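You operate a simulated robot arm through the tools that you are given. There is no shell and no other tool. Be economical: measure what you need, move in short steps, check, and stop when the job is done.

The job below is to be done with a simulated two-armed robot. You get a single attempt, and the scene is never put back.

JOB
Put the white packet marked "26" from the top of the teal table on the top of the steel table and the white packet labelled "92" on the top of the blue table. Take the card sleeve from the top of the teal table and put it in the blue crate there. Take the cream card on the top of the teal table and put it away on the top of the long table. Put one of the bare bearings from the top of the red table on the top of the long table. Press the black key three times. Stack the green carton marked "62" from the top of the purple table on top of the green carton marked "65". Take the yellow tag from the top of the purple table and leave it in the red crate there. The order is free. Set down upright: cream card.

Only the result counts: the job must be done as asked and must still hold three seconds after the hand-in. Knocking over, shifting, dropping, spilling or breaking anything else fails it.

ROBOT AND FRAMES
Two 7-joint arms with two-finger grippers on one trunk, on a base that drives. Base frame: it is fixed to the floor where the robot stands at the start and does not move with it; the origin is under the middle of the robot, x ahead of it, y to its left, z up. Units: m, rad, N and s.
The left shoulder is at the start at [0.078, 0.151, 0.988], the right one opposite. With the tool pointing down near the work surface each hand reaches from about 0.3 to 0.8 m from the robot's upright axis, wherever it stands, measured 20 degrees to its own side. Places, roughly: bare bearing [2.75, -0.75, 0.75]; black key [2.9, 1.4, 0.9]; blue crate (34x20x10 cm) [0.6, -0.6, 0.9]; card sleeve [0.5, -1, 1]; cream card [0.5, -1.25, 1]; green carton [2.5, 1.25, 0.75]; red crate (34x20x10 cm) [2.6, 0.7, 0.8]; top of the blue table [-1.3, -2.6, 0.9]; top of the long table [0.7, -3.3, 0.8]; top of the steel table [0.7, 0.8, 0.9]; white packet [0.75, -0.25, 1]; yellow tag [2.5, 1, 0.75]. Payload 2.54 kg a hand.
The tool frame of a hand sits at the grasp point between the pads (the TCP): z along the fingers, y along the line on which they close. The tips reach 0.03 m beyond it. Largest opening 0.116 m; the body of the gripper starts 0.095 m behind the TCP.
Orientation is that of the tool frame in the base frame, as [roll, pitch, yaw] about the fixed x, y, z axes, in that order (R = Rz(yaw) Ry(pitch) Rx(roll)). With the fingers straight down and closing along the base's y, the tool's x points along the base's -x, its y along +y and its z along -z.

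CONTROLS
- The arms move only by the tool apply_moves. It takes "left_moves", "right_moves" or both (then of equal length, played together; a hand with none holds still); each is a list of rows, each a list of 6 numbers: the shift along the tool's x, y, z in units of 500 mm (1.0 is 500 mm), then the turn, a rotation vector about the tool's x, y, z in units of 180 degrees (1.0 is 180 degrees). In form: [[dx, dy, dz, rx, ry, rz], ...]. A call has 1 to 8 rows; each row is the pose to reach, as a shift and turn from the pose commanded when the call began, along the tool's axes at that moment. "left_grip" and "right_grip" are, for a hand that has rows, the gripper command, from -1 (shut) to 1 (fully open), values between in proportion, set as the call begins (left out, the last holds). A call with a number of a shift or a turn outside -1 to 1 is refused whole. Rows are played at 5 a second. More than 0.05 m and 0.15 rad between two rows, or a gripper value outside its range, and nothing of the call is played. A pose out of reach is approached as far as the arm can. The call stops where the force on the tool passes 40 N (or 10 N more than at its start, if that is more) or the arm is blocked; 0.2 s more then pass. The fingers move at their own pace (about 0.072 m/s each) and stop on an object; they squeeze with about 21 N. The grip force told is the motor's: it shows also when the fingers shut on nothing. Time passes only in rows, and 0.2 s behind the last, so rows that repeat a pose let the fingers close. The reply holds the time, the measured pose of the TCP, the force on the tool along the base axes, the opening and the grip force, in the units named above and with some noise, with the torque about the TCP (base axes, N m) and any sound that the robot's microphone picked up.
- Cameras (640 x 400 px; columns grow to the right, rows downward): "scene" is now at [0.1512, -0.0306, 1.1878]; the picture's right is [-0.15, -0.99, 0.00], its down [0.12, -0.02, -0.99] and it looks along [0.98, -0.15, 0.13] (base axes); focal length 214 px, centre (320, 200). "left" rides on the left gripper at [0.069, 0.015, -0.122] in its tool frame; the picture's right is [-0.22, 0.98, 0.00], its down [-0.83, -0.18, -0.53] and it looks along [-0.52, -0.11, 0.85] (tool axes); focal length 251 px, centre (320, 200). "right" rides on the right gripper at [0.069, -0.015, -0.122] in its tool frame; the picture's right is [0.21, 0.98, 0.00], its down [-0.83, 0.18, -0.53] and it looks along [-0.52, 0.11, 0.85] (tool axes); focal length 251 px, centre (320, 200). There is no depth. A picture from a camera that has moved, and an enlarged one, comes with that camera's place and axes in the base frame and with its lens. The place of the scene camera against the robot may be out by one fixed shift of up to 0.025 m in any direction.
- capture(camera): a new picture of that camera. The clock stands still meanwhile.
- raise_lower(by): slides the trunk up (or, below 0, down) by that many m; the arms and the scene camera ride with it, the base frame stays. It gives what a move gives, with no picture.
- base_move(legs): drives the robot by 1 to 6 legs, each [ahead, left, turn to the left] in m, m and rad, along the robot's own axes; the way and the turn of a leg run together, so that a leg with both is an arc; at most 1.5 m and 3.142 rad a leg. The arms and the cameras ride along, it lands a little off, and it stops where it bumps. It gives what a move gives.
- pan_tilt(pan, tilt): turns the head with the scene camera to pan (to the left, within 1.396 rad either way) and tilt (down, from -0.506 to 1.204), counted from straight ahead of the robot. It gives what a move gives.
- zoom(camera, box): a new picture of the part [left, top, right, bottom] of that camera's present view, enlarged. The clock stands still meanwhile.
- hand_in(): hands the job in; it is judged then, once.

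Go step by step. Nothing tells you exact positions but the pictures and the camera data: compare them with the known pose of the tool, close in by small moves and look again before you grip or let go. The budget is 217 turns and 212 pictures, counting those below and the enlarged ones. Unless the task says otherwise, let go and move clear before handing in.

The tools are called after "Emit:" as name(argument=value, ...) on one line, values as JSON. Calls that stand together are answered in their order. apply_moves: Moves the arms, as the interface text tells. Its arguments: {"type":"object","properties":{"left_moves":{"type":"array"},"left_grip":{"type":"number"},"right_moves":{"type":"array"},"right_grip":{"type":"number"}},"required":[]} The other tools are called the same way: raise_lower (by) slides the trunk up or down; base_move (legs) drives the base; pan_tilt (pan, tilt) turns the head that bears the scene camera; capture (camera) takes a picture; zoom (camera, box) takes an enlarged picture of a part of a camera's view; hand_in () hands the job in.

At the start:

```text
time_s: 0.0
left_ee_pos: [0.3317, -0.0261, 1.2564]
left_tcp_rot: [-3.138, 0.001, -3.141]
left_force: [-0.5, -0.4, -1.0]
left_ft_torque: [0.0, -0.04, 0.0]
left_grip_width: 0.1158
left_grip_force: 0.0
right_ee_pos: [0.3102, -0.3685, 1.1657]
right_tcp_rot: [3.141, -0.001, 3.14]
right_force: [-1.0, -0.3, 0.4]
right_ft_torque: [0.04, 0.02, -0.03]
right_grip_width: 0.1161
right_grip_force: 0.1
trunk travel left (down, up): [-0.225, 0.064]
robot x, y, heading: [-0.0021, 0.0028, -0.001]
head pan, tilt: [-0.154, -0.126]
```

scene: 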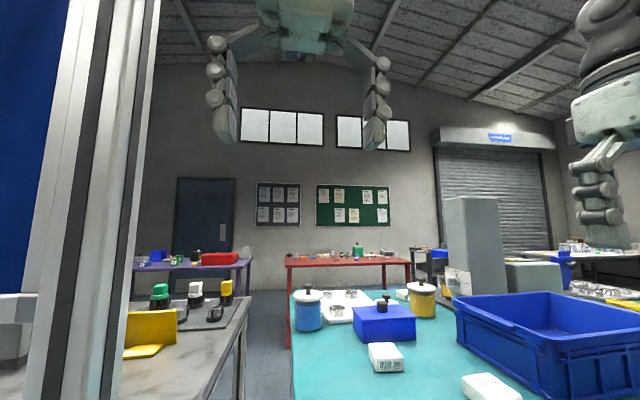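
right: 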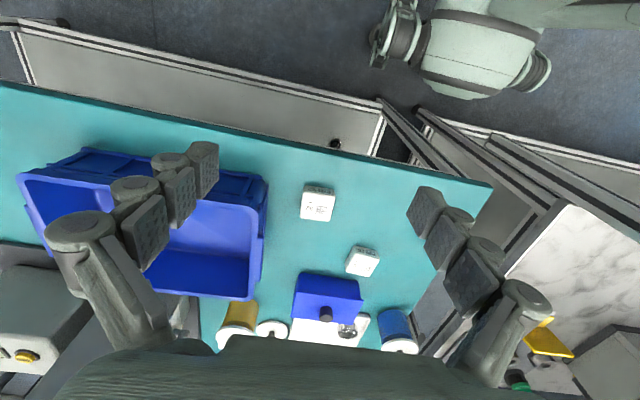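
left: 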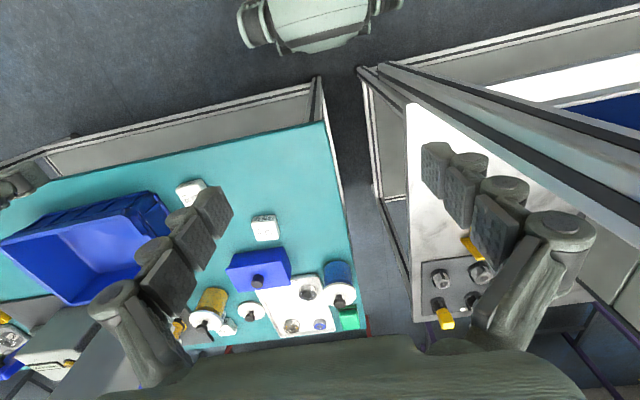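

I see the teal table ahead with two white packets, a blue box, jars and the blue crate. I start with a survey by turning the head.

Emit:
pan_tilt(pan=-0.3, tilt=0.5)

Emit:
capture(camera="scene")

Emit:
pan_tilt(pan=-1.2, tilt=0.4)

Emit:
capture(camera="scene")

Emit:
pan_tilt(pan=0.9, tilt=0.4)

Emit:
capture(camera="scene")

```text
time_s: 1.0
left_ee_pos: [0.3319, -0.0255, 1.258]
left_tcp_rot: [-3.139, -0.001, -3.14]
left_force: [0.3, 0.2, 0.9]
left_ft_torque: [-0.02, 0.02, 0.02]
left_grip_width: 0.116
left_grip_force: 0.1
right_ee_pos: [0.3089, -0.3679, 1.1658]
right_tcp_rot: [3.141, 0.0, -3.141]
right_force: [-0.1, -0.3, 0.6]
right_ft_torque: [0.0, 0.01, -0.02]
right_grip_width: 0.1159
right_grip_force: 0.0
trunk travel left (down, up): [-0.225, 0.064]
robot x, y, heading: [0.0037, 0.0035, 0.002]
head pan, tilt: [-0.3, 0.499]
```

```text
208 pictures are left
camera scene: at [0.153, -0.0443, 1.1305], right [-0.3, -0.96, 0.0], down [-0.46, 0.14, -0.88], along [0.84, -0.26, -0.48], focal length 214 px, centre (320, 200)
```

scene: 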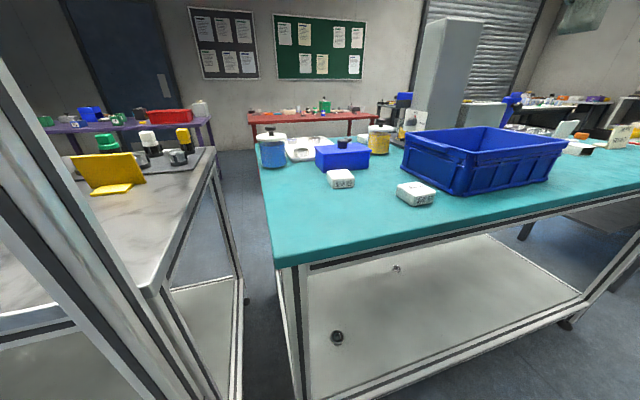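

```text
time_s: 2.2
left_ee_pos: [0.3325, -0.0271, 1.2574]
left_tcp_rot: [-3.138, 0.001, -3.139]
left_force: [0.8, 0.2, 0.2]
left_ft_torque: [-0.01, 0.01, -0.02]
left_grip_width: 0.116
left_grip_force: 0.0
right_ee_pos: [0.3098, -0.3675, 1.1654]
right_tcp_rot: [3.141, 0.001, -3.141]
right_force: [-0.5, -0.4, 0.5]
right_ft_torque: [-0.01, -0.02, 0.01]
right_grip_width: 0.116
right_grip_force: 0.2
trunk travel left (down, up): [-0.225, 0.064]
robot x, y, heading: [-0.0012, -0.0023, 0.001]
head pan, tilt: [-1.201, 0.4]
```

```text
207 pictures are left
camera scene: at [0.0997, -0.1037, 1.1396], right [-0.93, -0.36, 0.0], down [-0.14, 0.36, -0.92], along [0.33, -0.86, -0.39], focal length 214 px, centre (320, 200)
```

scene: 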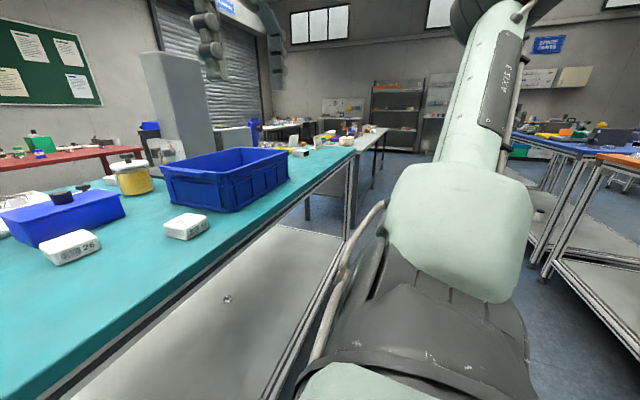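

```text
time_s: 4.2
left_ee_pos: [0.3326, -0.0262, 1.2573]
left_tcp_rot: [-3.138, 0.0, -3.14]
left_force: [-0.2, -0.7, 0.5]
left_ft_torque: [0.02, 0.01, 0.01]
left_grip_width: 0.1159
left_grip_force: 0.1
right_ee_pos: [0.3098, -0.3689, 1.1652]
right_tcp_rot: [3.141, -0.001, -3.14]
right_force: [-0.1, 0.4, 0.2]
right_ft_torque: [0.02, 0.05, -0.04]
right_grip_width: 0.1162
right_grip_force: 0.1
trunk travel left (down, up): [-0.225, 0.064]
robot x, y, heading: [-0.0018, -0.0002, 0.0]
head pan, tilt: [0.901, 0.4]
```

```text
206 pictures are left
camera scene: at [0.1237, 0.0552, 1.1396], right [0.78, -0.62, 0.0], down [-0.24, -0.3, -0.92], along [0.57, 0.72, -0.39], focal length 214 px, centre (320, 200)
```

scene: 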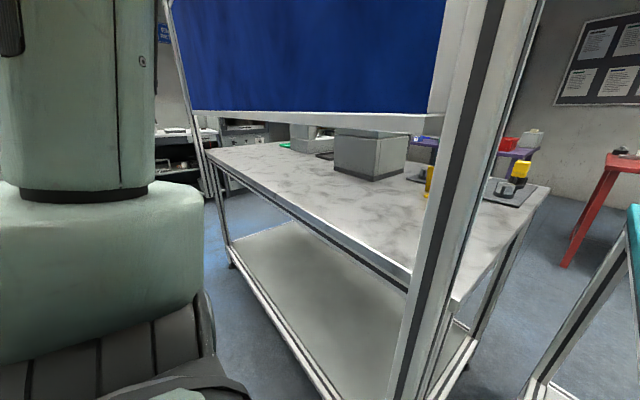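

Packet "26" seems to be near [0.58, -0.22, 0.93] and the other one near [0.47, -0.34]; I check the labels, since 26 and 92 read alike upside down, and look at the right part of the table.

Emit:
pan_tilt(pan=-0.6, tilt=0.5)

Emit:
capture(camera="scene")

Emit:
zoom(camera="scene", box=[220, 150, 380, 250])

Emit:
zoom(camera="scene", box=[400, 80, 560, 180])

Emit:
zoom(camera="right", box=[280, 160, 420, 290])

```text
time_s: 5.8
left_ee_pos: [0.3322, -0.0262, 1.2576]
left_tcp_rot: [-3.138, 0.001, -3.139]
left_force: [-0.3, 0.4, -0.1]
left_ft_torque: [0.02, -0.02, -0.02]
left_grip_width: 0.1158
left_grip_force: 0.2
right_ee_pos: [0.311, -0.3692, 1.1656]
right_tcp_rot: [-3.14, 0.001, 3.141]
right_force: [-0.3, -0.8, 0.0]
right_ft_torque: [0.01, 0.02, -0.02]
right_grip_width: 0.1161
right_grip_force: 0.1
trunk travel left (down, up): [-0.225, 0.064]
robot x, y, heading: [-0.0047, 0.0015, 0.004]
head pan, tilt: [-0.6, 0.499]
```

```text
205 pictures are left
camera scene: at [0.1412, -0.0687, 1.1305], right [-0.56, -0.83, 0.0], down [-0.4, 0.27, -0.88], along [0.72, -0.5, -0.48], focal length 214 px, centre (320, 200)
```

scene: 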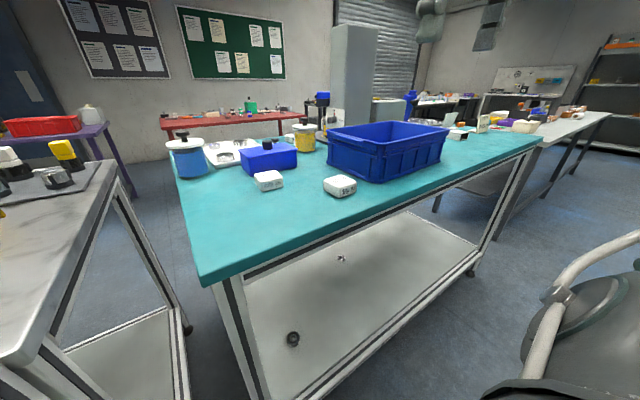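

```text
4.00 times, centred on (300, 200) of scene
camera zoom: at [0.1412, -0.0687, 1.1305], right [-0.56, -0.83, 0.0], down [-0.4, 0.27, -0.88], along [0.72, -0.5, -0.48], focal length 858 px, centre (400, 200)
```

zoom: 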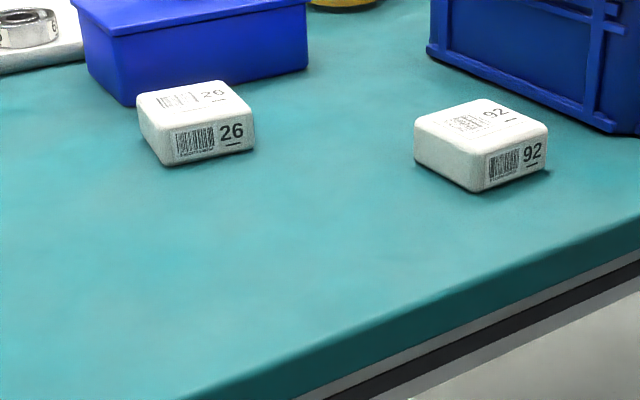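

```text
4.00 times, centred on (480, 130) of scene
camera zoom: at [0.1412, -0.0687, 1.1305], right [-0.56, -0.83, 0.0], down [-0.4, 0.27, -0.88], along [0.72, -0.5, -0.48], focal length 858 px, centre (-320, 480)
```

zoom: 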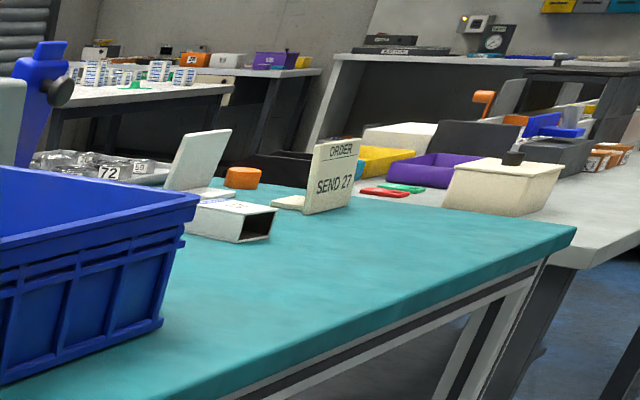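

```text
3.08 times, centred on (350, 225) of right
camera zoom: at [0.2412, -0.3826, 1.2876], right [-0.21, 0.98, 0.0], down [0.83, 0.18, 0.53], along [0.52, 0.11, -0.85], focal length 774 px, centre (228, 123)
```

zoom: 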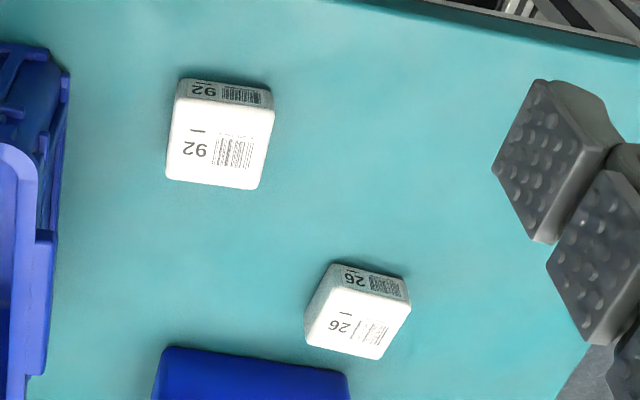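

Labels are clear: 26 at about [0.59, -0.22] and 92 at about [0.473, -0.339], both about 5 cm and square to the axes. I look left and right for the free ways, then go for the packets.

Emit:
pan_tilt(pan=1.39, tilt=0.2)

Emit:
capture(camera="scene")

Emit:
pan_tilt(pan=0.5, tilt=0.5)

Emit:
capture(camera="scene")

Emit:
pan_tilt(pan=-0.3, tilt=0.7)

```text
time_s: 7.8
left_ee_pos: [0.3313, -0.0254, 1.2569]
left_tcp_rot: [-3.138, 0.0, -3.14]
left_force: [-0.5, 0.1, -0.2]
left_ft_torque: [-0.01, -0.03, -0.01]
left_grip_width: 0.116
left_grip_force: 0.0
right_ee_pos: [0.309, -0.3687, 1.1663]
right_tcp_rot: [3.141, 0.0, 3.142]
right_force: [0.6, -0.5, -0.7]
right_ft_torque: [-0.02, 0.0, 0.01]
right_grip_width: 0.116
right_grip_force: 0.0
trunk travel left (down, up): [-0.225, 0.064]
robot x, y, heading: [0.0041, 0.001, -0.001]
head pan, tilt: [1.389, 0.201]
```

```text
201 pictures are left
camera scene: at [0.083, 0.0742, 1.1581], right [0.98, -0.18, 0.0], down [-0.04, -0.2, -0.98], along [0.18, 0.96, -0.2], focal length 214 px, centre (320, 200)
```

scene: 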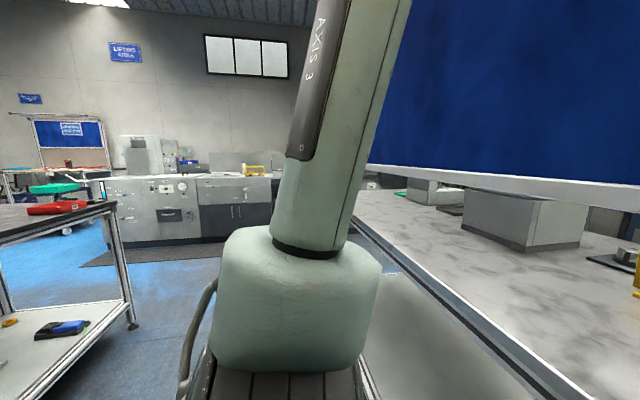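

```text
time_s: 8.9
left_ee_pos: [0.3321, -0.0264, 1.2573]
left_tcp_rot: [-3.14, 0.0, -3.14]
left_force: [0.7, 0.6, 0.1]
left_ft_torque: [-0.05, 0.02, -0.02]
left_grip_width: 0.1161
left_grip_force: 0.0
right_ee_pos: [0.3102, -0.3684, 1.1649]
right_tcp_rot: [-3.141, 0.0, 3.141]
right_force: [0.5, -0.2, -0.3]
right_ft_torque: [0.0, 0.02, 0.02]
right_grip_width: 0.1162
right_grip_force: 0.1
trunk travel left (down, up): [-0.225, 0.064]
robot x, y, heading: [-0.001, -0.0005, -0.003]
head pan, tilt: [0.499, 0.499]
```

```text
200 pictures are left
camera scene: at [0.1459, 0.0262, 1.1305], right [0.48, -0.88, 0.0], down [-0.42, -0.23, -0.88], along [0.77, 0.42, -0.48], focal length 214 px, centre (320, 200)
```

scene: 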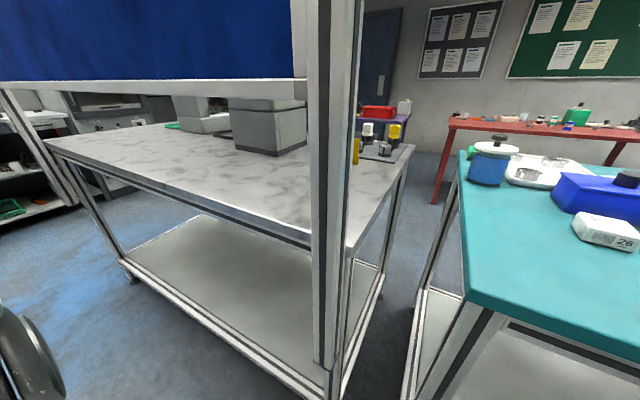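

```text
time_s: 10.1
left_ee_pos: [0.3327, -0.0254, 1.2575]
left_tcp_rot: [-3.139, 0.0, 3.141]
left_force: [-0.6, 0.1, -0.2]
left_ft_torque: [0.0, 0.02, 0.0]
left_grip_width: 0.116
left_grip_force: 0.1
right_ee_pos: [0.3099, -0.369, 1.1658]
right_tcp_rot: [-3.14, -0.001, -3.141]
right_force: [0.1, 0.4, -0.7]
right_ft_torque: [-0.01, 0.04, 0.0]
right_grip_width: 0.1159
right_grip_force: 0.1
trunk travel left (down, up): [-0.225, 0.064]
robot x, y, heading: [0.0017, 0.0004, -0.002]
head pan, tilt: [-0.3, 0.7]
```

The way round the steel table's left end looks free, and its near side is shut off by a board. First the right hand goes over packet 92 with the fingers part open.

Emit:
apply_moves(right_moves=[[-0.055, 0.01, 0.055, 0, 0, 0], [-0.11, 0.02, 0.11, 0, 0, 0], [-0.165, 0.03, 0.165, 0, 0, 0], [-0.22, 0.04, 0.22, 0, 0, 0], [-0.275, 0.05, 0.275, 0, 0, 0], [-0.326, 0.061, 0.332, 0, 0, 0]], right_grip=0.4)

Emit:
capture(camera="right")

Emit:
capture(camera="scene")

```text
time_s: 11.5
left_ee_pos: [0.3324, -0.0259, 1.2574]
left_tcp_rot: [-3.139, 0.001, -3.14]
left_force: [0.2, 0.0, 0.0]
left_ft_torque: [-0.01, 0.01, -0.01]
left_grip_width: 0.116
left_grip_force: 0.0
right_ee_pos: [0.4737, -0.3375, 0.9995]
right_tcp_rot: [3.141, 0.0, 3.141]
right_force: [-0.4, -0.3, -0.4]
right_ft_torque: [0.02, 0.0, 0.02]
right_grip_width: 0.0812
right_grip_force: 0.1
trunk travel left (down, up): [-0.225, 0.064]
robot x, y, heading: [-0.0033, 0.0016, -0.003]
head pan, tilt: [-0.3, 0.7]
```

```text
199 pictures are left
camera right: at [0.4044, -0.3518, 1.1216], right [-0.21, 0.98, 0.0], down [0.83, 0.18, 0.53], along [0.52, 0.11, -0.85], focal length 251 px, centre (320, 200)
```

right: 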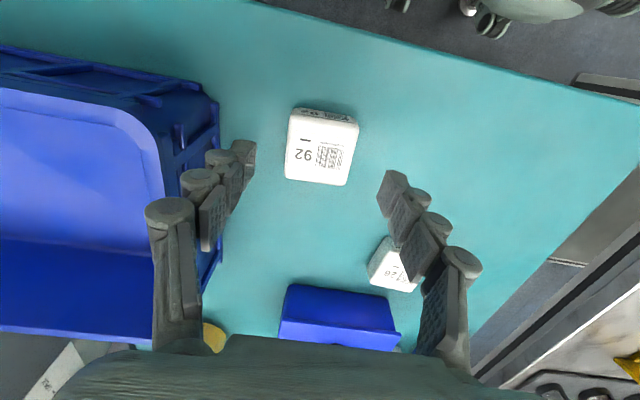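

```text
198 pictures are left
camera scene: at [0.1477, -0.0426, 1.1127], right [-0.3, -0.96, 0.0], down [-0.62, 0.19, -0.76], along [0.73, -0.23, -0.64], focal length 214 px, centre (320, 200)
```

scene: 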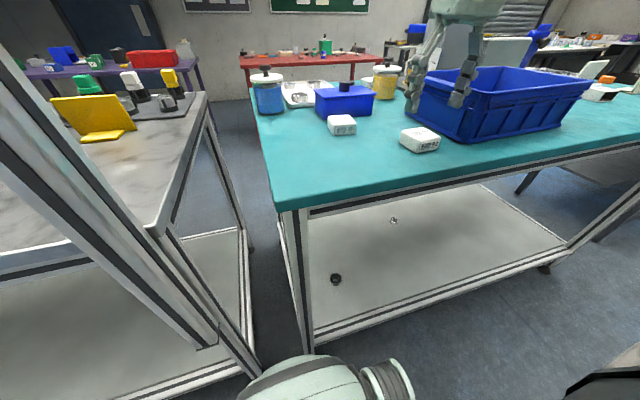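

The 92 packet lies right under the tool. I go down to grip height.

Emit:
apply_moves(right_moves=[[0, -0.001, 0.06, 0, 0, 0], [0, -0.001, 0.1, 0, 0, 0], [0, -0.001, 0.122, 0, 0, 0], [0, -0.001, 0.122, 0, 0, 0]])

Emit:
capture(camera="right")

```text
time_s: 12.5
left_ee_pos: [0.3329, -0.0265, 1.2578]
left_tcp_rot: [-3.137, -0.001, -3.14]
left_force: [0.2, 0.5, 0.2]
left_ft_torque: [0.0, 0.02, 0.0]
left_grip_width: 0.1159
left_grip_force: 0.0
right_ee_pos: [0.473, -0.337, 0.9381]
right_tcp_rot: [3.141, 0.0, 3.141]
right_force: [-0.3, -0.7, 0.5]
right_ft_torque: [-0.02, 0.02, 0.0]
right_grip_width: 0.081
right_grip_force: 0.1
trunk travel left (down, up): [-0.225, 0.064]
robot x, y, heading: [-0.0025, -0.0021, 0.002]
head pan, tilt: [-0.3, 0.7]
```

```text
197 pictures are left
camera right: at [0.4038, -0.3523, 1.0604], right [-0.21, 0.98, 0.0], down [0.83, 0.18, 0.53], along [0.52, 0.11, -0.85], focal length 251 px, centre (320, 200)
```

right: 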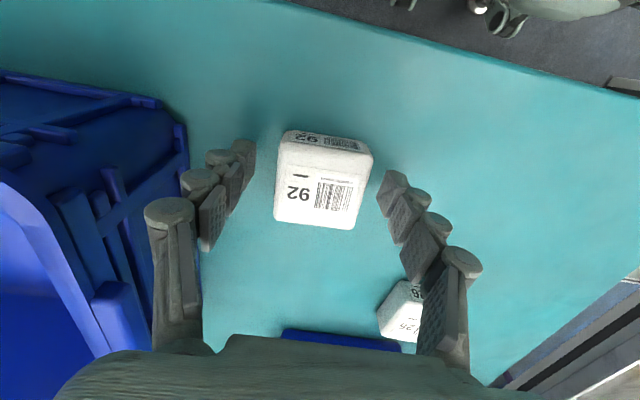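

Centred. I go 5 mm lower, close and lift.

Emit:
apply_moves(right_moves=[[0, 0, 0.01, 0, 0, 0], [0, 0, 0.01, 0, 0, 0], [0, 0, 0.01, 0, 0, 0], [0, 0, 0.01, 0, 0, 0]], right_grip=-1)

Emit:
apply_moves(right_moves=[[0, 0, 0, 0, 0, 0], [0, 0, -0.04, 0, 0, 0], [0, 0, -0.1, 0, 0, 0], [0, 0, -0.18, 0, 0, 0], [0.08, -0.02, -0.26, 0, 0, 0], [0.16, -0.04, -0.32, 0, 0, 0], [0.24, -0.06, -0.36, 0, 0, 0]])

Emit:
capture(camera="right")

```text
time_s: 13.5
left_ee_pos: [0.3319, -0.025, 1.2569]
left_tcp_rot: [-3.137, 0.002, -3.14]
left_force: [-0.8, -0.1, 0.3]
left_ft_torque: [0.0, 0.01, 0.03]
left_grip_width: 0.116
left_grip_force: 0.0
right_ee_pos: [0.473, -0.3384, 0.9343]
right_tcp_rot: [-3.14, 0.001, 3.142]
right_force: [1.6, -2.2, 10.1]
right_ft_torque: [-0.15, 0.08, 0.14]
right_grip_width: 0.0561
right_grip_force: 20.7
trunk travel left (down, up): [-0.225, 0.064]
robot x, y, heading: [0.002, -0.002, 0.001]
head pan, tilt: [-0.3, 0.7]
```

```text
refused: row 5 steps farther than a row can; nothing moved
```

```text
196 pictures are left
camera right: at [0.4034, -0.352, 1.0563], right [-0.21, 0.98, 0.0], down [0.82, 0.18, 0.54], along [0.52, 0.11, -0.84], focal length 251 px, centre (320, 200)
```

right: 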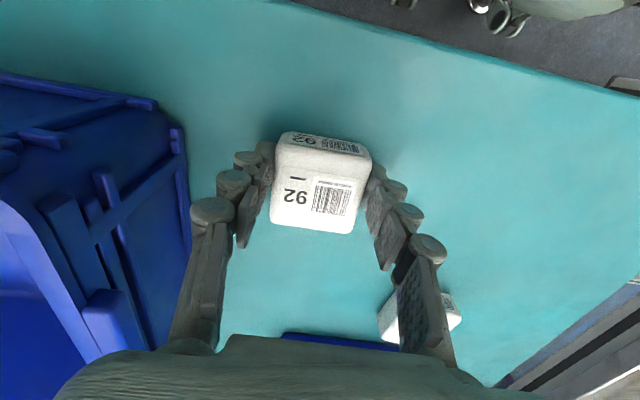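

Gripped (5.6 cm). The table top is at z ≈ 0.904. Lift and draw back.

Emit:
apply_moves(right_moves=[[0, 0, -0.02, 0, 0, 0], [0, 0, -0.08, 0, 0, 0], [0, 0, -0.16, 0, 0, 0], [0.05, -0.02, -0.23, 0, 0, 0], [0.11, -0.04, -0.3, 0, 0, 0], [0.18, -0.06, -0.36, 0, 0, 0], [0.25, -0.08, -0.4, 0, 0, 0], [0.3, -0.1, -0.44, 0, 0, 0]])

Emit:
apply_moves(left_moves=[[-0.06, -0.05, 0.04, 0, 0, 0], [-0.12, -0.1, 0.08, 0, 0, 0], [-0.19, -0.15, 0.13, 0, 0, 0], [-0.26, -0.2, 0.18, 0, 0, 0], [-0.32, -0.25, 0.23, 0, 0, 0], [-0.38, -0.3, 0.28, 0, 0, 0], [-0.45, -0.35, 0.33, 0, 0, 0], [-0.514, -0.396, 0.37, 0, 0, 0]], left_grip=0.4)

Emit:
capture(camera="right")

Emit:
capture(camera="left")

Emit:
capture(camera="scene")

```text
time_s: 15.3
left_ee_pos: [0.3313, -0.0254, 1.2579]
left_tcp_rot: [-3.139, 0.003, -3.14]
left_force: [-0.2, 0.2, -0.4]
left_ft_torque: [-0.03, -0.03, 0.02]
left_grip_width: 0.1159
left_grip_force: 0.0
right_ee_pos: [0.3214, -0.3877, 1.154]
right_tcp_rot: [-3.14, -0.001, -3.141]
right_force: [0.7, -0.2, -1.7]
right_ft_torque: [-0.04, 0.0, 0.01]
right_grip_width: 0.0553
right_grip_force: 20.8
trunk travel left (down, up): [-0.225, 0.064]
robot x, y, heading: [-0.0002, -0.0016, 0.006]
head pan, tilt: [-0.3, 0.7]
```

```text
time_s: 17.1
left_ee_pos: [0.5468, -0.1835, 1.0539]
left_tcp_rot: [-3.139, 0.005, -3.139]
left_force: [-0.5, 0.4, -0.3]
left_ft_torque: [-0.01, 0.05, 0.0]
left_grip_width: 0.0809
left_grip_force: 0.1
left hand out of reach, approached as far as the arm can: row 6, 7, 8
right_ee_pos: [0.3253, -0.3886, 1.1523]
right_tcp_rot: [-3.141, -0.001, -3.141]
right_force: [0.3, -0.5, -1.9]
right_ft_torque: [0.03, 0.06, 0.05]
right_grip_width: 0.0554
right_grip_force: 20.9
trunk travel left (down, up): [-0.225, 0.064]
robot x, y, heading: [0.0019, -0.0029, 0.003]
head pan, tilt: [-0.3, 0.7]
```

```text
195 pictures are left
camera right: at [0.2559, -0.4028, 1.2751], right [-0.21, 0.98, 0.0], down [0.83, 0.18, 0.53], along [0.52, 0.11, -0.85], focal length 251 px, centre (320, 200)
```

right: 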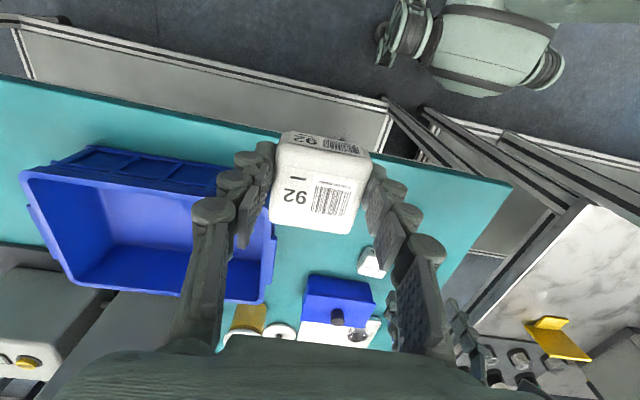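

```text
194 pictures are left
camera left: at [0.4771, -0.1674, 1.1748], right [0.21, 0.98, 0.0], down [0.82, -0.18, 0.54], along [0.53, -0.12, -0.84], focal length 251 px, centre (320, 200)
```

left: 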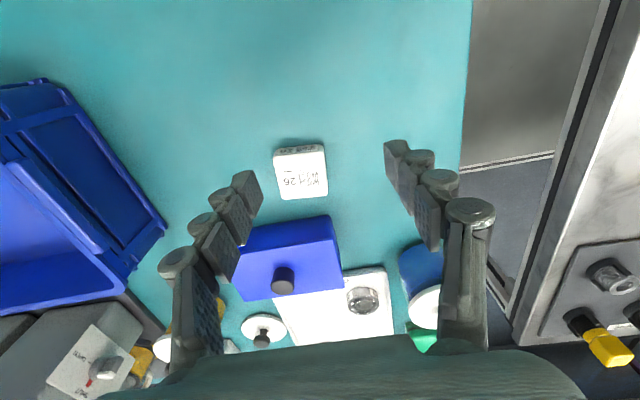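

```text
193 pictures are left
camera scene: at [0.1283, -0.0388, 1.083], right [-0.33, -0.94, 0.0], down [-0.84, 0.29, -0.46], along [0.44, -0.15, -0.89], focal length 214 px, centre (320, 200)
```

scene: 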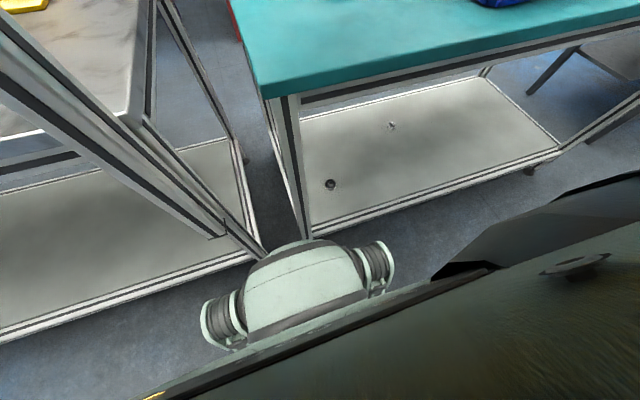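

The left arm ran out of reach across the body and seems to be pushing the head. I withdraw it and will shift the robot to its right instead.

Emit:
apply_moves(left_moves=[[0.06, 0.05, -0.05, 0, 0, 0], [0.12, 0.1, -0.1, 0, 0, 0], [0.18, 0.15, -0.15, 0, 0, 0], [0.24, 0.2, -0.2, 0, 0, 0], [0.3, 0.25, -0.25, 0, 0, 0], [0.36, 0.3, -0.3, 0, 0, 0], [0.42, 0.35, -0.35, 0, 0, 0], [0.46, 0.39, -0.37, 0, 0, 0]])

Emit:
pan_tilt(pan=0.1, tilt=0.6)

Emit:
capture(camera="scene")

```text
time_s: 17.9
left_ee_pos: [0.3934, -0.1985, 1.08]
left_tcp_rot: [3.005, -0.02, 2.974]
left_force: [1.0, -0.4, 0.3]
left_ft_torque: [-0.01, 0.08, 0.05]
left_grip_width: 0.0811
left_grip_force: 0.1
right_ee_pos: [0.3172, -0.4102, 1.1502]
right_tcp_rot: [3.126, 0.002, 3.131]
right_force: [-0.1, -1.2, -1.4]
right_ft_torque: [0.13, -0.02, -0.01]
right_grip_width: 0.0553
right_grip_force: 20.6
trunk travel left (down, up): [-0.225, 0.064]
robot x, y, heading: [-0.0036, -0.0013, -0.011]
head pan, tilt: [-0.3, 0.7]
stopped in row 4 (left hand): the arm was blocked; the commanded pose is now the measured one
```

```text
time_s: 18.8
left_ee_pos: [0.3928, -0.199, 1.08]
left_tcp_rot: [2.999, -0.018, 2.977]
left_force: [0.1, -0.4, 1.0]
left_ft_torque: [-0.04, 0.0, 0.0]
left_grip_width: 0.081
left_grip_force: 0.1
right_ee_pos: [0.32, -0.4098, 1.1451]
right_tcp_rot: [3.122, -0.001, 3.134]
right_force: [-0.3, 0.3, -2.4]
right_ft_torque: [0.01, -0.01, -0.03]
right_grip_width: 0.0554
right_grip_force: 20.7
trunk travel left (down, up): [-0.225, 0.064]
robot x, y, heading: [-0.0002, -0.0021, -0.007]
head pan, tilt: [0.099, 0.6]
```

```text
192 pictures are left
camera scene: at [0.154, -0.0283, 1.1219], right [0.09, -1.0, -0.02], down [-0.56, -0.04, -0.83], along [0.82, 0.09, -0.56], focal length 214 px, centre (320, 200)
```

scene: 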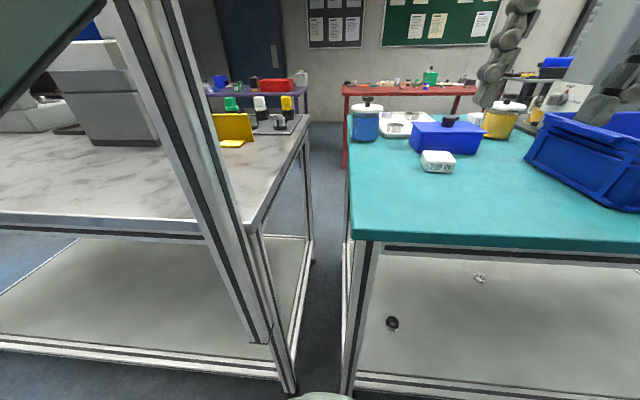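

The left arm is blocked midway; I look at where it touches.

Emit:
capture(camera="left")

Emit:
pan_tilt(pan=0.5, tilt=0.0)

Emit:
capture(camera="scene")

Emit:
capture(camera="right")

```text
191 pictures are left
camera left: at [0.326, -0.1892, 1.2027], right [0.37, 0.92, 0.13], down [0.78, -0.39, 0.49], along [0.5, -0.08, -0.86], focal length 251 px, centre (320, 200)
```

left: 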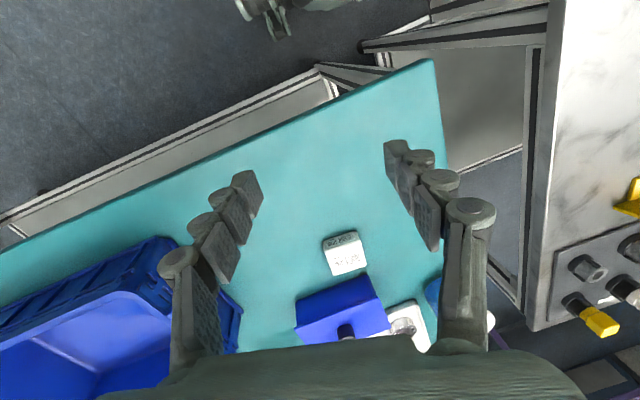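

```text
time_s: 19.8
left_ee_pos: [0.3931, -0.1982, 1.0791]
left_tcp_rot: [3.0, -0.017, 2.98]
left_force: [-0.6, -0.2, 0.6]
left_ft_torque: [0.0, 0.01, -0.04]
left_grip_width: 0.0812
left_grip_force: 0.1
right_ee_pos: [0.3195, -0.4098, 1.1465]
right_tcp_rot: [3.123, 0.0, 3.135]
right_force: [-0.3, 0.0, -1.0]
right_ft_torque: [0.0, 0.03, -0.04]
right_grip_width: 0.0553
right_grip_force: 21.3
trunk travel left (down, up): [-0.225, 0.064]
robot x, y, heading: [-0.0002, -0.0046, -0.003]
head pan, tilt: [0.499, 0.0]
```

```text
190 pictures are left
camera scene: at [0.1446, 0.005, 1.1774], right [0.47, -0.88, -0.02], down [0.0, 0.02, -1.0], along [0.88, 0.47, 0.01], focal length 214 px, centre (320, 200)
```

scene: 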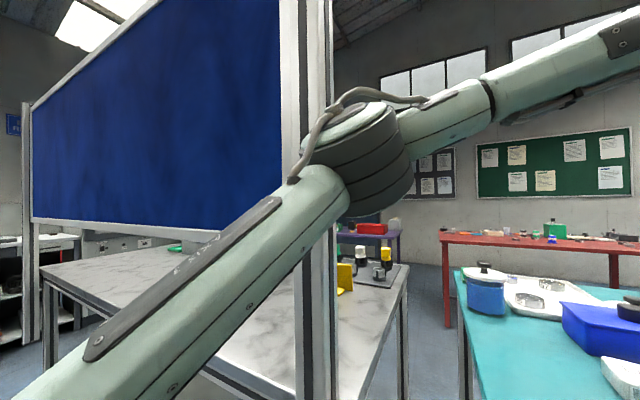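

```text
189 pictures are left
camera right: at [0.2501, -0.4256, 1.268], right [-0.21, 0.98, 0.02], down [0.83, 0.17, 0.54], along [0.52, 0.13, -0.84], focal length 251 px, centre (320, 200)
```

right: 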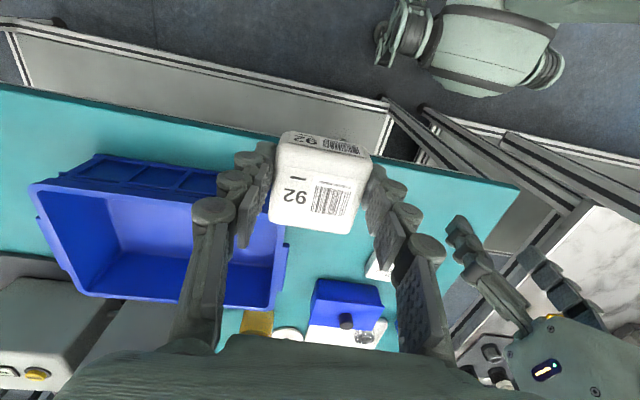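

The left elbow is against the board's post at the steel table. I back the robot straight off 0.25 m, which frees it.

Emit:
base_move(legs=[[-0.25, -0.05, 0]])

Emit:
capture(camera="scene")

```text
time_s: 21.6
left_ee_pos: [0.1474, -0.2267, 1.0865]
left_tcp_rot: [3.03, -0.013, 2.992]
left_force: [-0.7, 0.4, -0.2]
left_ft_torque: [0.0, -0.03, -0.01]
left_grip_width: 0.0813
left_grip_force: 0.0
right_ee_pos: [0.0686, -0.4409, 1.1545]
right_tcp_rot: [3.141, 0.0, 3.136]
right_force: [-0.5, -0.8, -1.9]
right_ft_torque: [0.01, 0.01, -0.01]
right_grip_width: 0.0555
right_grip_force: 21.2
trunk travel left (down, up): [-0.225, 0.064]
robot x, y, heading: [-0.2489, -0.0527, -0.009]
head pan, tilt: [0.499, 0.0]
```

```text
188 pictures are left
camera scene: at [-0.1054, -0.0265, 1.1767], right [0.47, -0.88, 0.0], down [0.0, 0.0, -1.0], along [0.88, 0.47, 0.0], focal length 214 px, centre (320, 200)
```

scene: 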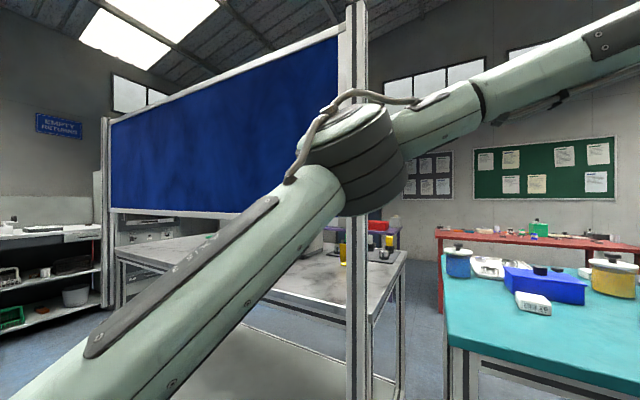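

Free again. I bring the left hand back to its own side and square it up.

Emit:
apply_moves(left_moves=[[0.025, 0.07, -0.03, 0.005, 0, -0.007], [0.05, 0.14, -0.06, 0.01, 0, -0.014], [0.075, 0.21, -0.09, 0.015, 0, -0.021], [0.1, 0.28, -0.12, 0.02, 0, -0.028], [0.125, 0.35, -0.15, 0.025, 0, -0.035], [0.15, 0.42, -0.18, 0.03, 0, -0.042], [0.174, 0.48, -0.2, 0.035, 0, -0.047]])

Emit:
pan_tilt(pan=-0.6, tilt=0.5)

Emit:
capture(camera="scene")

```text
time_s: 23.2
left_ee_pos: [0.0986, 0.0113, 1.2126]
left_tcp_rot: [3.141, -0.004, 3.139]
left_force: [-0.3, -0.9, -0.4]
left_ft_torque: [-0.01, 0.0, 0.02]
left_grip_width: 0.0814
left_grip_force: 0.2
right_ee_pos: [0.0709, -0.4399, 1.1537]
right_tcp_rot: [3.141, 0.002, 3.136]
right_force: [-0.2, 0.3, -2.7]
right_ft_torque: [0.03, -0.02, 0.0]
right_grip_width: 0.0553
right_grip_force: 21.5
trunk travel left (down, up): [-0.225, 0.064]
robot x, y, heading: [-0.2526, -0.054, -0.006]
head pan, tilt: [0.499, 0.0]
```

```text
time_s: 24.6
left_ee_pos: [0.1, 0.0115, 1.2117]
left_tcp_rot: [3.138, -0.005, 3.137]
left_force: [-0.7, 0.1, 0.2]
left_ft_torque: [0.0, -0.01, 0.04]
left_grip_width: 0.0812
left_grip_force: 0.0
right_ee_pos: [0.0694, -0.442, 1.1538]
right_tcp_rot: [-3.14, -0.002, 3.136]
right_force: [0.8, -0.4, -1.6]
right_ft_torque: [-0.04, 0.03, 0.06]
right_grip_width: 0.055
right_grip_force: 20.8
trunk travel left (down, up): [-0.225, 0.064]
robot x, y, heading: [-0.2508, -0.0517, -0.004]
head pan, tilt: [-0.6, 0.499]
```

```text
187 pictures are left
camera scene: at [-0.1093, -0.1208, 1.1305], right [-0.57, -0.82, 0.0], down [-0.39, 0.27, -0.88], along [0.72, -0.5, -0.48], focal length 214 px, centre (320, 200)
```

scene: 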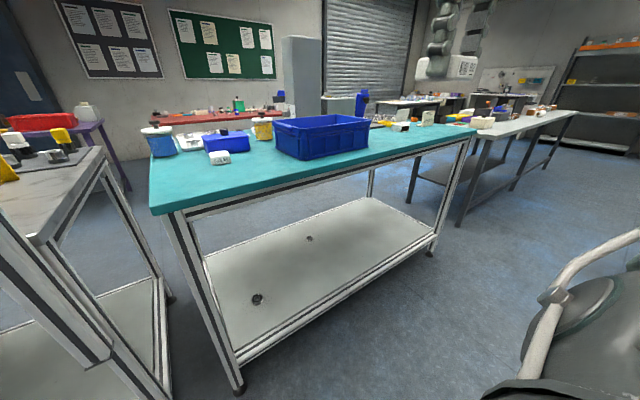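

I will do the sleeve and cream card with the left hand first, since the right holds 92. I drive along the teal table to its right end.

Emit:
base_move(legs=[[0, -1.07, 0], [0.23, 0, 0]])

Emit:
pan_tilt(pan=-0.1, tilt=0.5)

Emit:
capture(camera="scene")

Emit:
capture(camera="left")

Emit:
zoom(camera="scene", box=[240, 80, 480, 230])

```text
time_s: 36.5
left_ee_pos: [0.3259, -1.0635, 1.2127]
left_tcp_rot: [3.136, -0.006, 3.14]
left_force: [0.4, -0.3, -0.3]
left_ft_torque: [-0.02, -0.01, -0.01]
left_grip_width: 0.0812
left_grip_force: 0.0
right_ee_pos: [0.2975, -1.5147, 1.1548]
right_tcp_rot: [-3.141, -0.003, 3.139]
right_force: [0.1, 0.0, -1.2]
right_ft_torque: [-0.01, 0.04, 0.0]
right_grip_width: 0.0553
right_grip_force: 21.0
trunk travel left (down, up): [-0.225, 0.064]
robot x, y, heading: [-0.0207, -1.1269, -0.006]
head pan, tilt: [-0.6, 0.499]
```

```text
time_s: 37.5
left_ee_pos: [0.3261, -1.064, 1.2133]
left_tcp_rot: [3.138, -0.004, 3.14]
left_force: [0.5, -0.7, 0.1]
left_ft_torque: [-0.02, -0.02, 0.0]
left_grip_width: 0.0814
left_grip_force: 0.1
right_ee_pos: [0.2958, -1.5166, 1.154]
right_tcp_rot: [3.141, 0.0, 3.137]
right_force: [0.7, -0.2, -1.1]
right_ft_torque: [0.0, 0.04, -0.02]
right_grip_width: 0.0552
right_grip_force: 20.9
trunk travel left (down, up): [-0.225, 0.064]
robot x, y, heading: [-0.0224, -1.1298, -0.003]
head pan, tilt: [-0.099, 0.499]
```

```text
186 pictures are left
camera scene: at [0.133, -1.1542, 1.1304], right [-0.1, -0.99, 0.0], down [-0.48, 0.05, -0.88], along [0.87, -0.09, -0.48], focal length 214 px, centre (320, 200)
```

scene: 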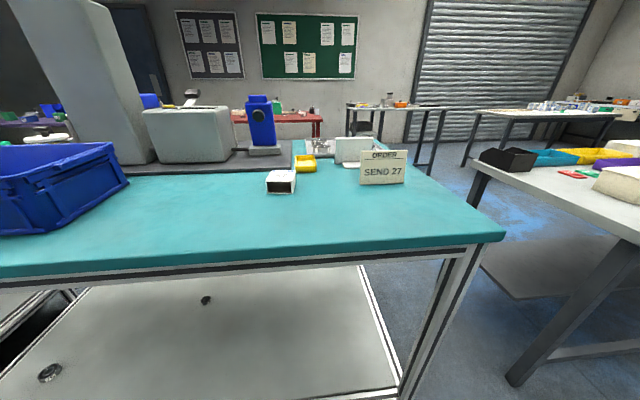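

```text
185 pictures are left
camera left: at [0.257, -1.0485, 1.3345], right [0.22, 0.98, 0.0], down [0.83, -0.18, 0.53], along [0.52, -0.11, -0.85], focal length 251 px, centre (320, 200)
```

left: 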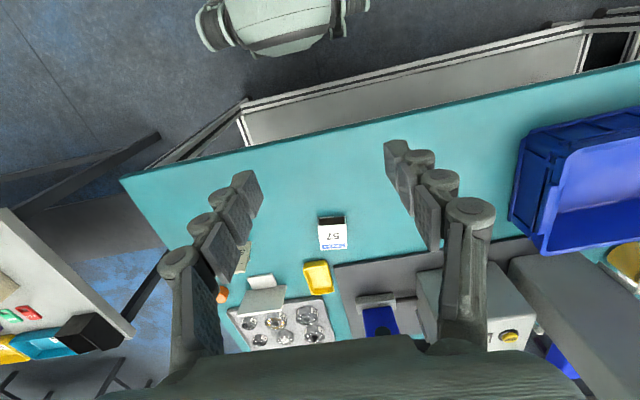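

```text
2.67 times, centred on (360, 155) of scene
camera zoom: at [0.133, -1.1542, 1.1304], right [-0.1, -0.99, 0.0], down [-0.48, 0.05, -0.88], along [0.87, -0.09, -0.48], focal length 572 px, centre (213, 320)
```

zoom: 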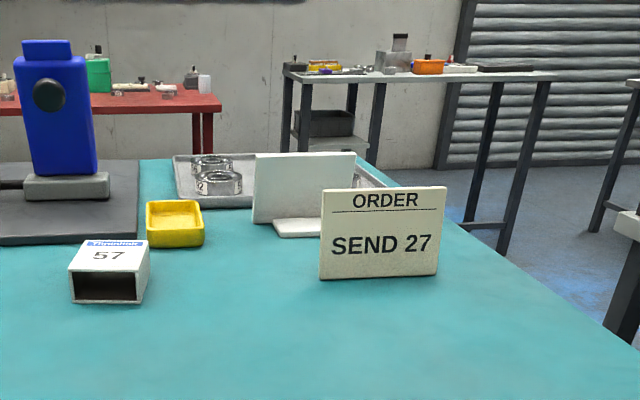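

The sleeve is near [0.594, -1.093], turned about -0.2 rad. I shift the robot a bit further right so it lies in the left arm's easy zone, then bring the hand above it.

Emit:
base_move(legs=[[0.03, -0.14, 0]])

Emit:
apply_moves(left_moves=[[-0.06, 0.033, 0.05, 0, 0, 0.01], [-0.12, 0.066, 0.1, 0, 0, 0.02], [-0.18, 0.1, 0.15, 0, 0, 0.03], [-0.24, 0.13, 0.2, 0, 0, 0.04], [-0.3, 0.16, 0.25, 0, 0, 0.05], [-0.36, 0.19, 0.3, 0, 0, 0.06], [-0.42, 0.205, 0.34, 0, 0, 0.06], [-0.476, 0.22, 0.38, 0, 0, 0.06]], left_grip=0.5)

Emit:
capture(camera="left")

Emit:
capture(camera="scene")

```text
time_s: 39.5
left_ee_pos: [0.355, -1.2032, 1.2144]
left_tcp_rot: [3.139, -0.006, -3.141]
left_force: [0.7, -0.2, 1.0]
left_ft_torque: [0.01, 0.0, 0.0]
left_grip_width: 0.0813
left_grip_force: 0.1
right_ee_pos: [0.3267, -1.6555, 1.1529]
right_tcp_rot: [-3.141, 0.0, 3.14]
right_force: [0.2, -0.2, -0.8]
right_ft_torque: [0.02, 0.02, 0.01]
right_grip_width: 0.055
right_grip_force: 20.6
trunk travel left (down, up): [-0.225, 0.064]
robot x, y, heading: [0.0062, -1.2678, 0.003]
head pan, tilt: [-0.099, 0.499]
```

```text
time_s: 41.3
left_ee_pos: [0.5931, -1.092, 1.0207]
left_tcp_rot: [3.139, -0.007, 2.952]
left_force: [-0.2, -0.1, -0.4]
left_ft_torque: [-0.01, 0.02, 0.01]
left_grip_width: 0.087
left_grip_force: 0.0
right_ee_pos: [0.3284, -1.6551, 1.1534]
right_tcp_rot: [-3.141, -0.001, 3.138]
right_force: [0.3, 0.3, -1.5]
right_ft_torque: [0.0, -0.01, 0.05]
right_grip_width: 0.0554
right_grip_force: 21.3
trunk travel left (down, up): [-0.225, 0.064]
robot x, y, heading: [0.0059, -1.2654, -0.003]
head pan, tilt: [-0.099, 0.499]
```

```text
183 pictures are left
camera left: at [0.528, -1.0642, 1.1423], right [0.39, 0.92, 0.0], down [0.78, -0.34, 0.53], along [0.49, -0.21, -0.85], focal length 251 px, centre (320, 200)
```

left: 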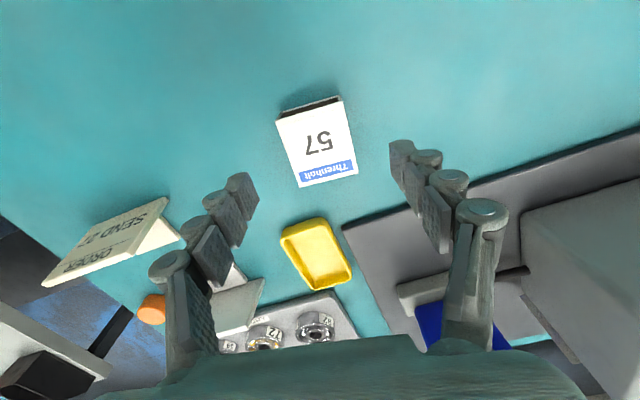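

```text
182 pictures are left
camera scene: at [0.1629, -1.2931, 1.1304], right [-0.1, -0.99, 0.0], down [-0.48, 0.05, -0.88], along [0.87, -0.09, -0.48], focal length 214 px, centre (320, 200)
```

scene: 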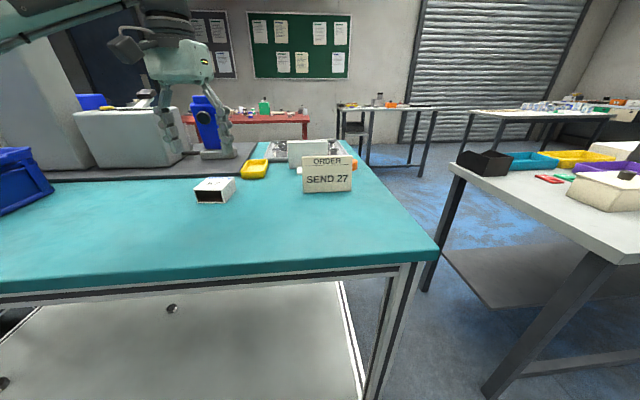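

The sleeve is under the tool, about 5.6 cm wide. I straighten slightly, go down and close.

Emit:
apply_moves(left_moves=[[-0.01, -0.004, 0.06, 0, 0, -0.018], [-0.01, -0.004, 0.12, 0, 0, -0.018], [-0.01, -0.004, 0.164, 0, 0, -0.018], [-0.01, -0.004, 0.164, 0, 0, -0.018]])

Emit:
capture(camera="left")

```text
time_s: 42.3
left_ee_pos: [0.5966, -1.0946, 0.9406]
left_tcp_rot: [3.139, -0.004, 3.011]
left_force: [0.0, -0.2, -0.8]
left_ft_torque: [0.01, -0.01, 0.0]
left_grip_width: 0.0872
left_grip_force: 0.0
right_ee_pos: [0.3269, -1.6556, 1.1538]
right_tcp_rot: [3.141, 0.001, 3.138]
right_force: [0.0, 0.4, -2.4]
right_ft_torque: [0.01, 0.0, 0.02]
right_grip_width: 0.0554
right_grip_force: 21.3
trunk travel left (down, up): [-0.225, 0.064]
robot x, y, heading: [0.0032, -1.2643, -0.005]
head pan, tilt: [-0.099, 0.499]
```

```text
181 pictures are left
camera left: at [0.5299, -1.0707, 1.0617], right [0.34, 0.94, 0.0], down [0.8, -0.29, 0.53], along [0.5, -0.18, -0.85], focal length 251 px, centre (320, 200)
```

left: 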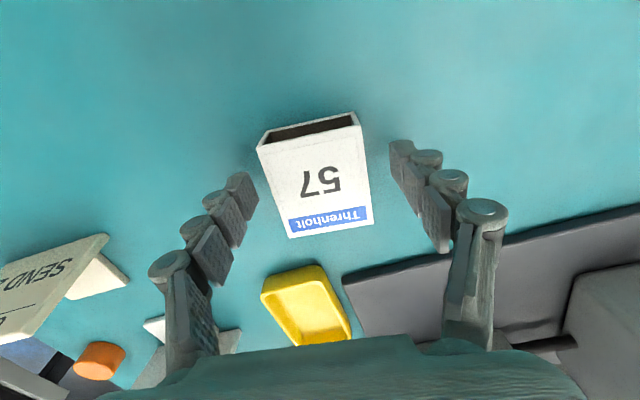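

Aligned. Close and lift.

Emit:
apply_moves(left_moves=[[0, 0, 0, 0, 0, 0], [0, 0, 0, 0, 0, 0], [0, 0, 0, 0, 0, 0], [0, 0, -0.08, 0, 0, 0], [0, 0, -0.16, 0, 0, 0], [0, 0, -0.24, 0, 0, 0], [0.02, 0, -0.32, 0, 0, 0], [0.06, 0, -0.4, 0, 0, 0]], left_grip=-1)

Emit:
base_move(legs=[[0, 0.45, 0]])

Emit:
capture(camera="left")

Emit:
pan_tilt(pan=0.3, tilt=0.5)

Emit:
capture(camera="scene")

```text
time_s: 44.1
left_ee_pos: [0.5667, -1.0915, 1.1413]
left_tcp_rot: [3.14, -0.004, 3.008]
left_force: [0.5, 0.2, -0.3]
left_ft_torque: [0.03, 0.01, -0.02]
left_grip_width: 0.0566
left_grip_force: 20.7
right_ee_pos: [0.3265, -1.6547, 1.1551]
right_tcp_rot: [-3.141, 0.001, 3.14]
right_force: [0.2, 0.7, -1.6]
right_ft_torque: [0.04, -0.03, 0.02]
right_grip_width: 0.0554
right_grip_force: 21.2
trunk travel left (down, up): [-0.225, 0.064]
robot x, y, heading: [0.003, -1.2685, -0.003]
head pan, tilt: [-0.099, 0.499]
```

```text
time_s: 49.0
left_ee_pos: [0.5678, -0.6319, 1.1407]
left_tcp_rot: [3.141, -0.006, 3.015]
left_force: [-0.8, 0.0, -0.2]
left_ft_torque: [0.02, 0.03, 0.01]
left_grip_width: 0.0565
left_grip_force: 20.8
right_ee_pos: [0.3283, -1.1978, 1.1535]
right_tcp_rot: [-3.141, -0.001, -3.141]
right_force: [-0.4, 0.8, -2.2]
right_ft_torque: [0.03, 0.03, 0.0]
right_grip_width: 0.055
right_grip_force: 20.9
trunk travel left (down, up): [-0.225, 0.064]
robot x, y, heading: [0.0063, -0.8069, 0.004]
head pan, tilt: [-0.099, 0.499]
```

```text
180 pictures are left
camera left: at [0.4996, -0.6087, 1.2619], right [0.34, 0.94, 0.0], down [0.8, -0.29, 0.53], along [0.5, -0.18, -0.85], focal length 251 px, centre (320, 200)
```

left: 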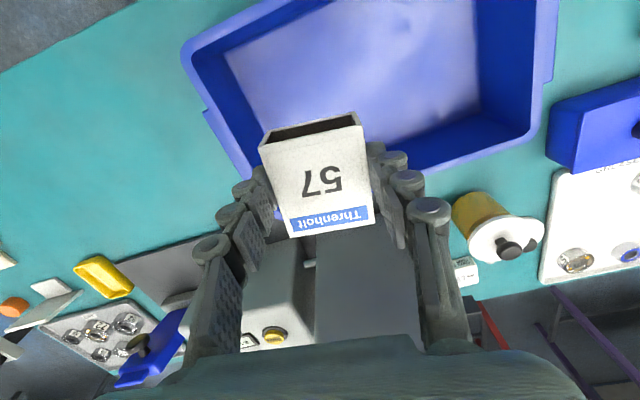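

```text
time_s: 49.9
left_ee_pos: [0.5657, -0.6332, 1.1397]
left_tcp_rot: [3.139, -0.006, 3.013]
left_force: [0.3, -0.3, 0.8]
left_ft_torque: [0.0, 0.0, -0.01]
left_grip_width: 0.0567
left_grip_force: 21.5
right_ee_pos: [0.3299, -1.1975, 1.1537]
right_tcp_rot: [3.141, -0.001, -3.14]
right_force: [0.4, 0.2, -1.5]
right_ft_torque: [0.01, 0.01, 0.01]
right_grip_width: 0.0552
right_grip_force: 21.0
trunk travel left (down, up): [-0.225, 0.064]
robot x, y, heading: [0.01, -0.8092, 0.004]
head pan, tilt: [0.3, 0.499]
```

```text
179 pictures are left
camera scene: at [0.1588, -0.8005, 1.1304], right [0.3, -0.95, 0.0], down [-0.46, -0.14, -0.88], along [0.84, 0.26, -0.48], focal length 214 px, centre (320, 200)
```

scene: 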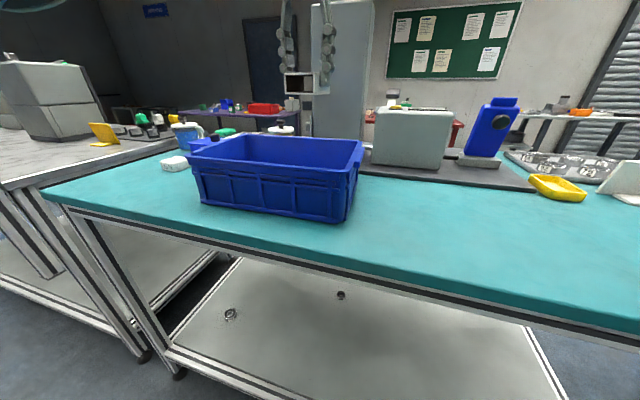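

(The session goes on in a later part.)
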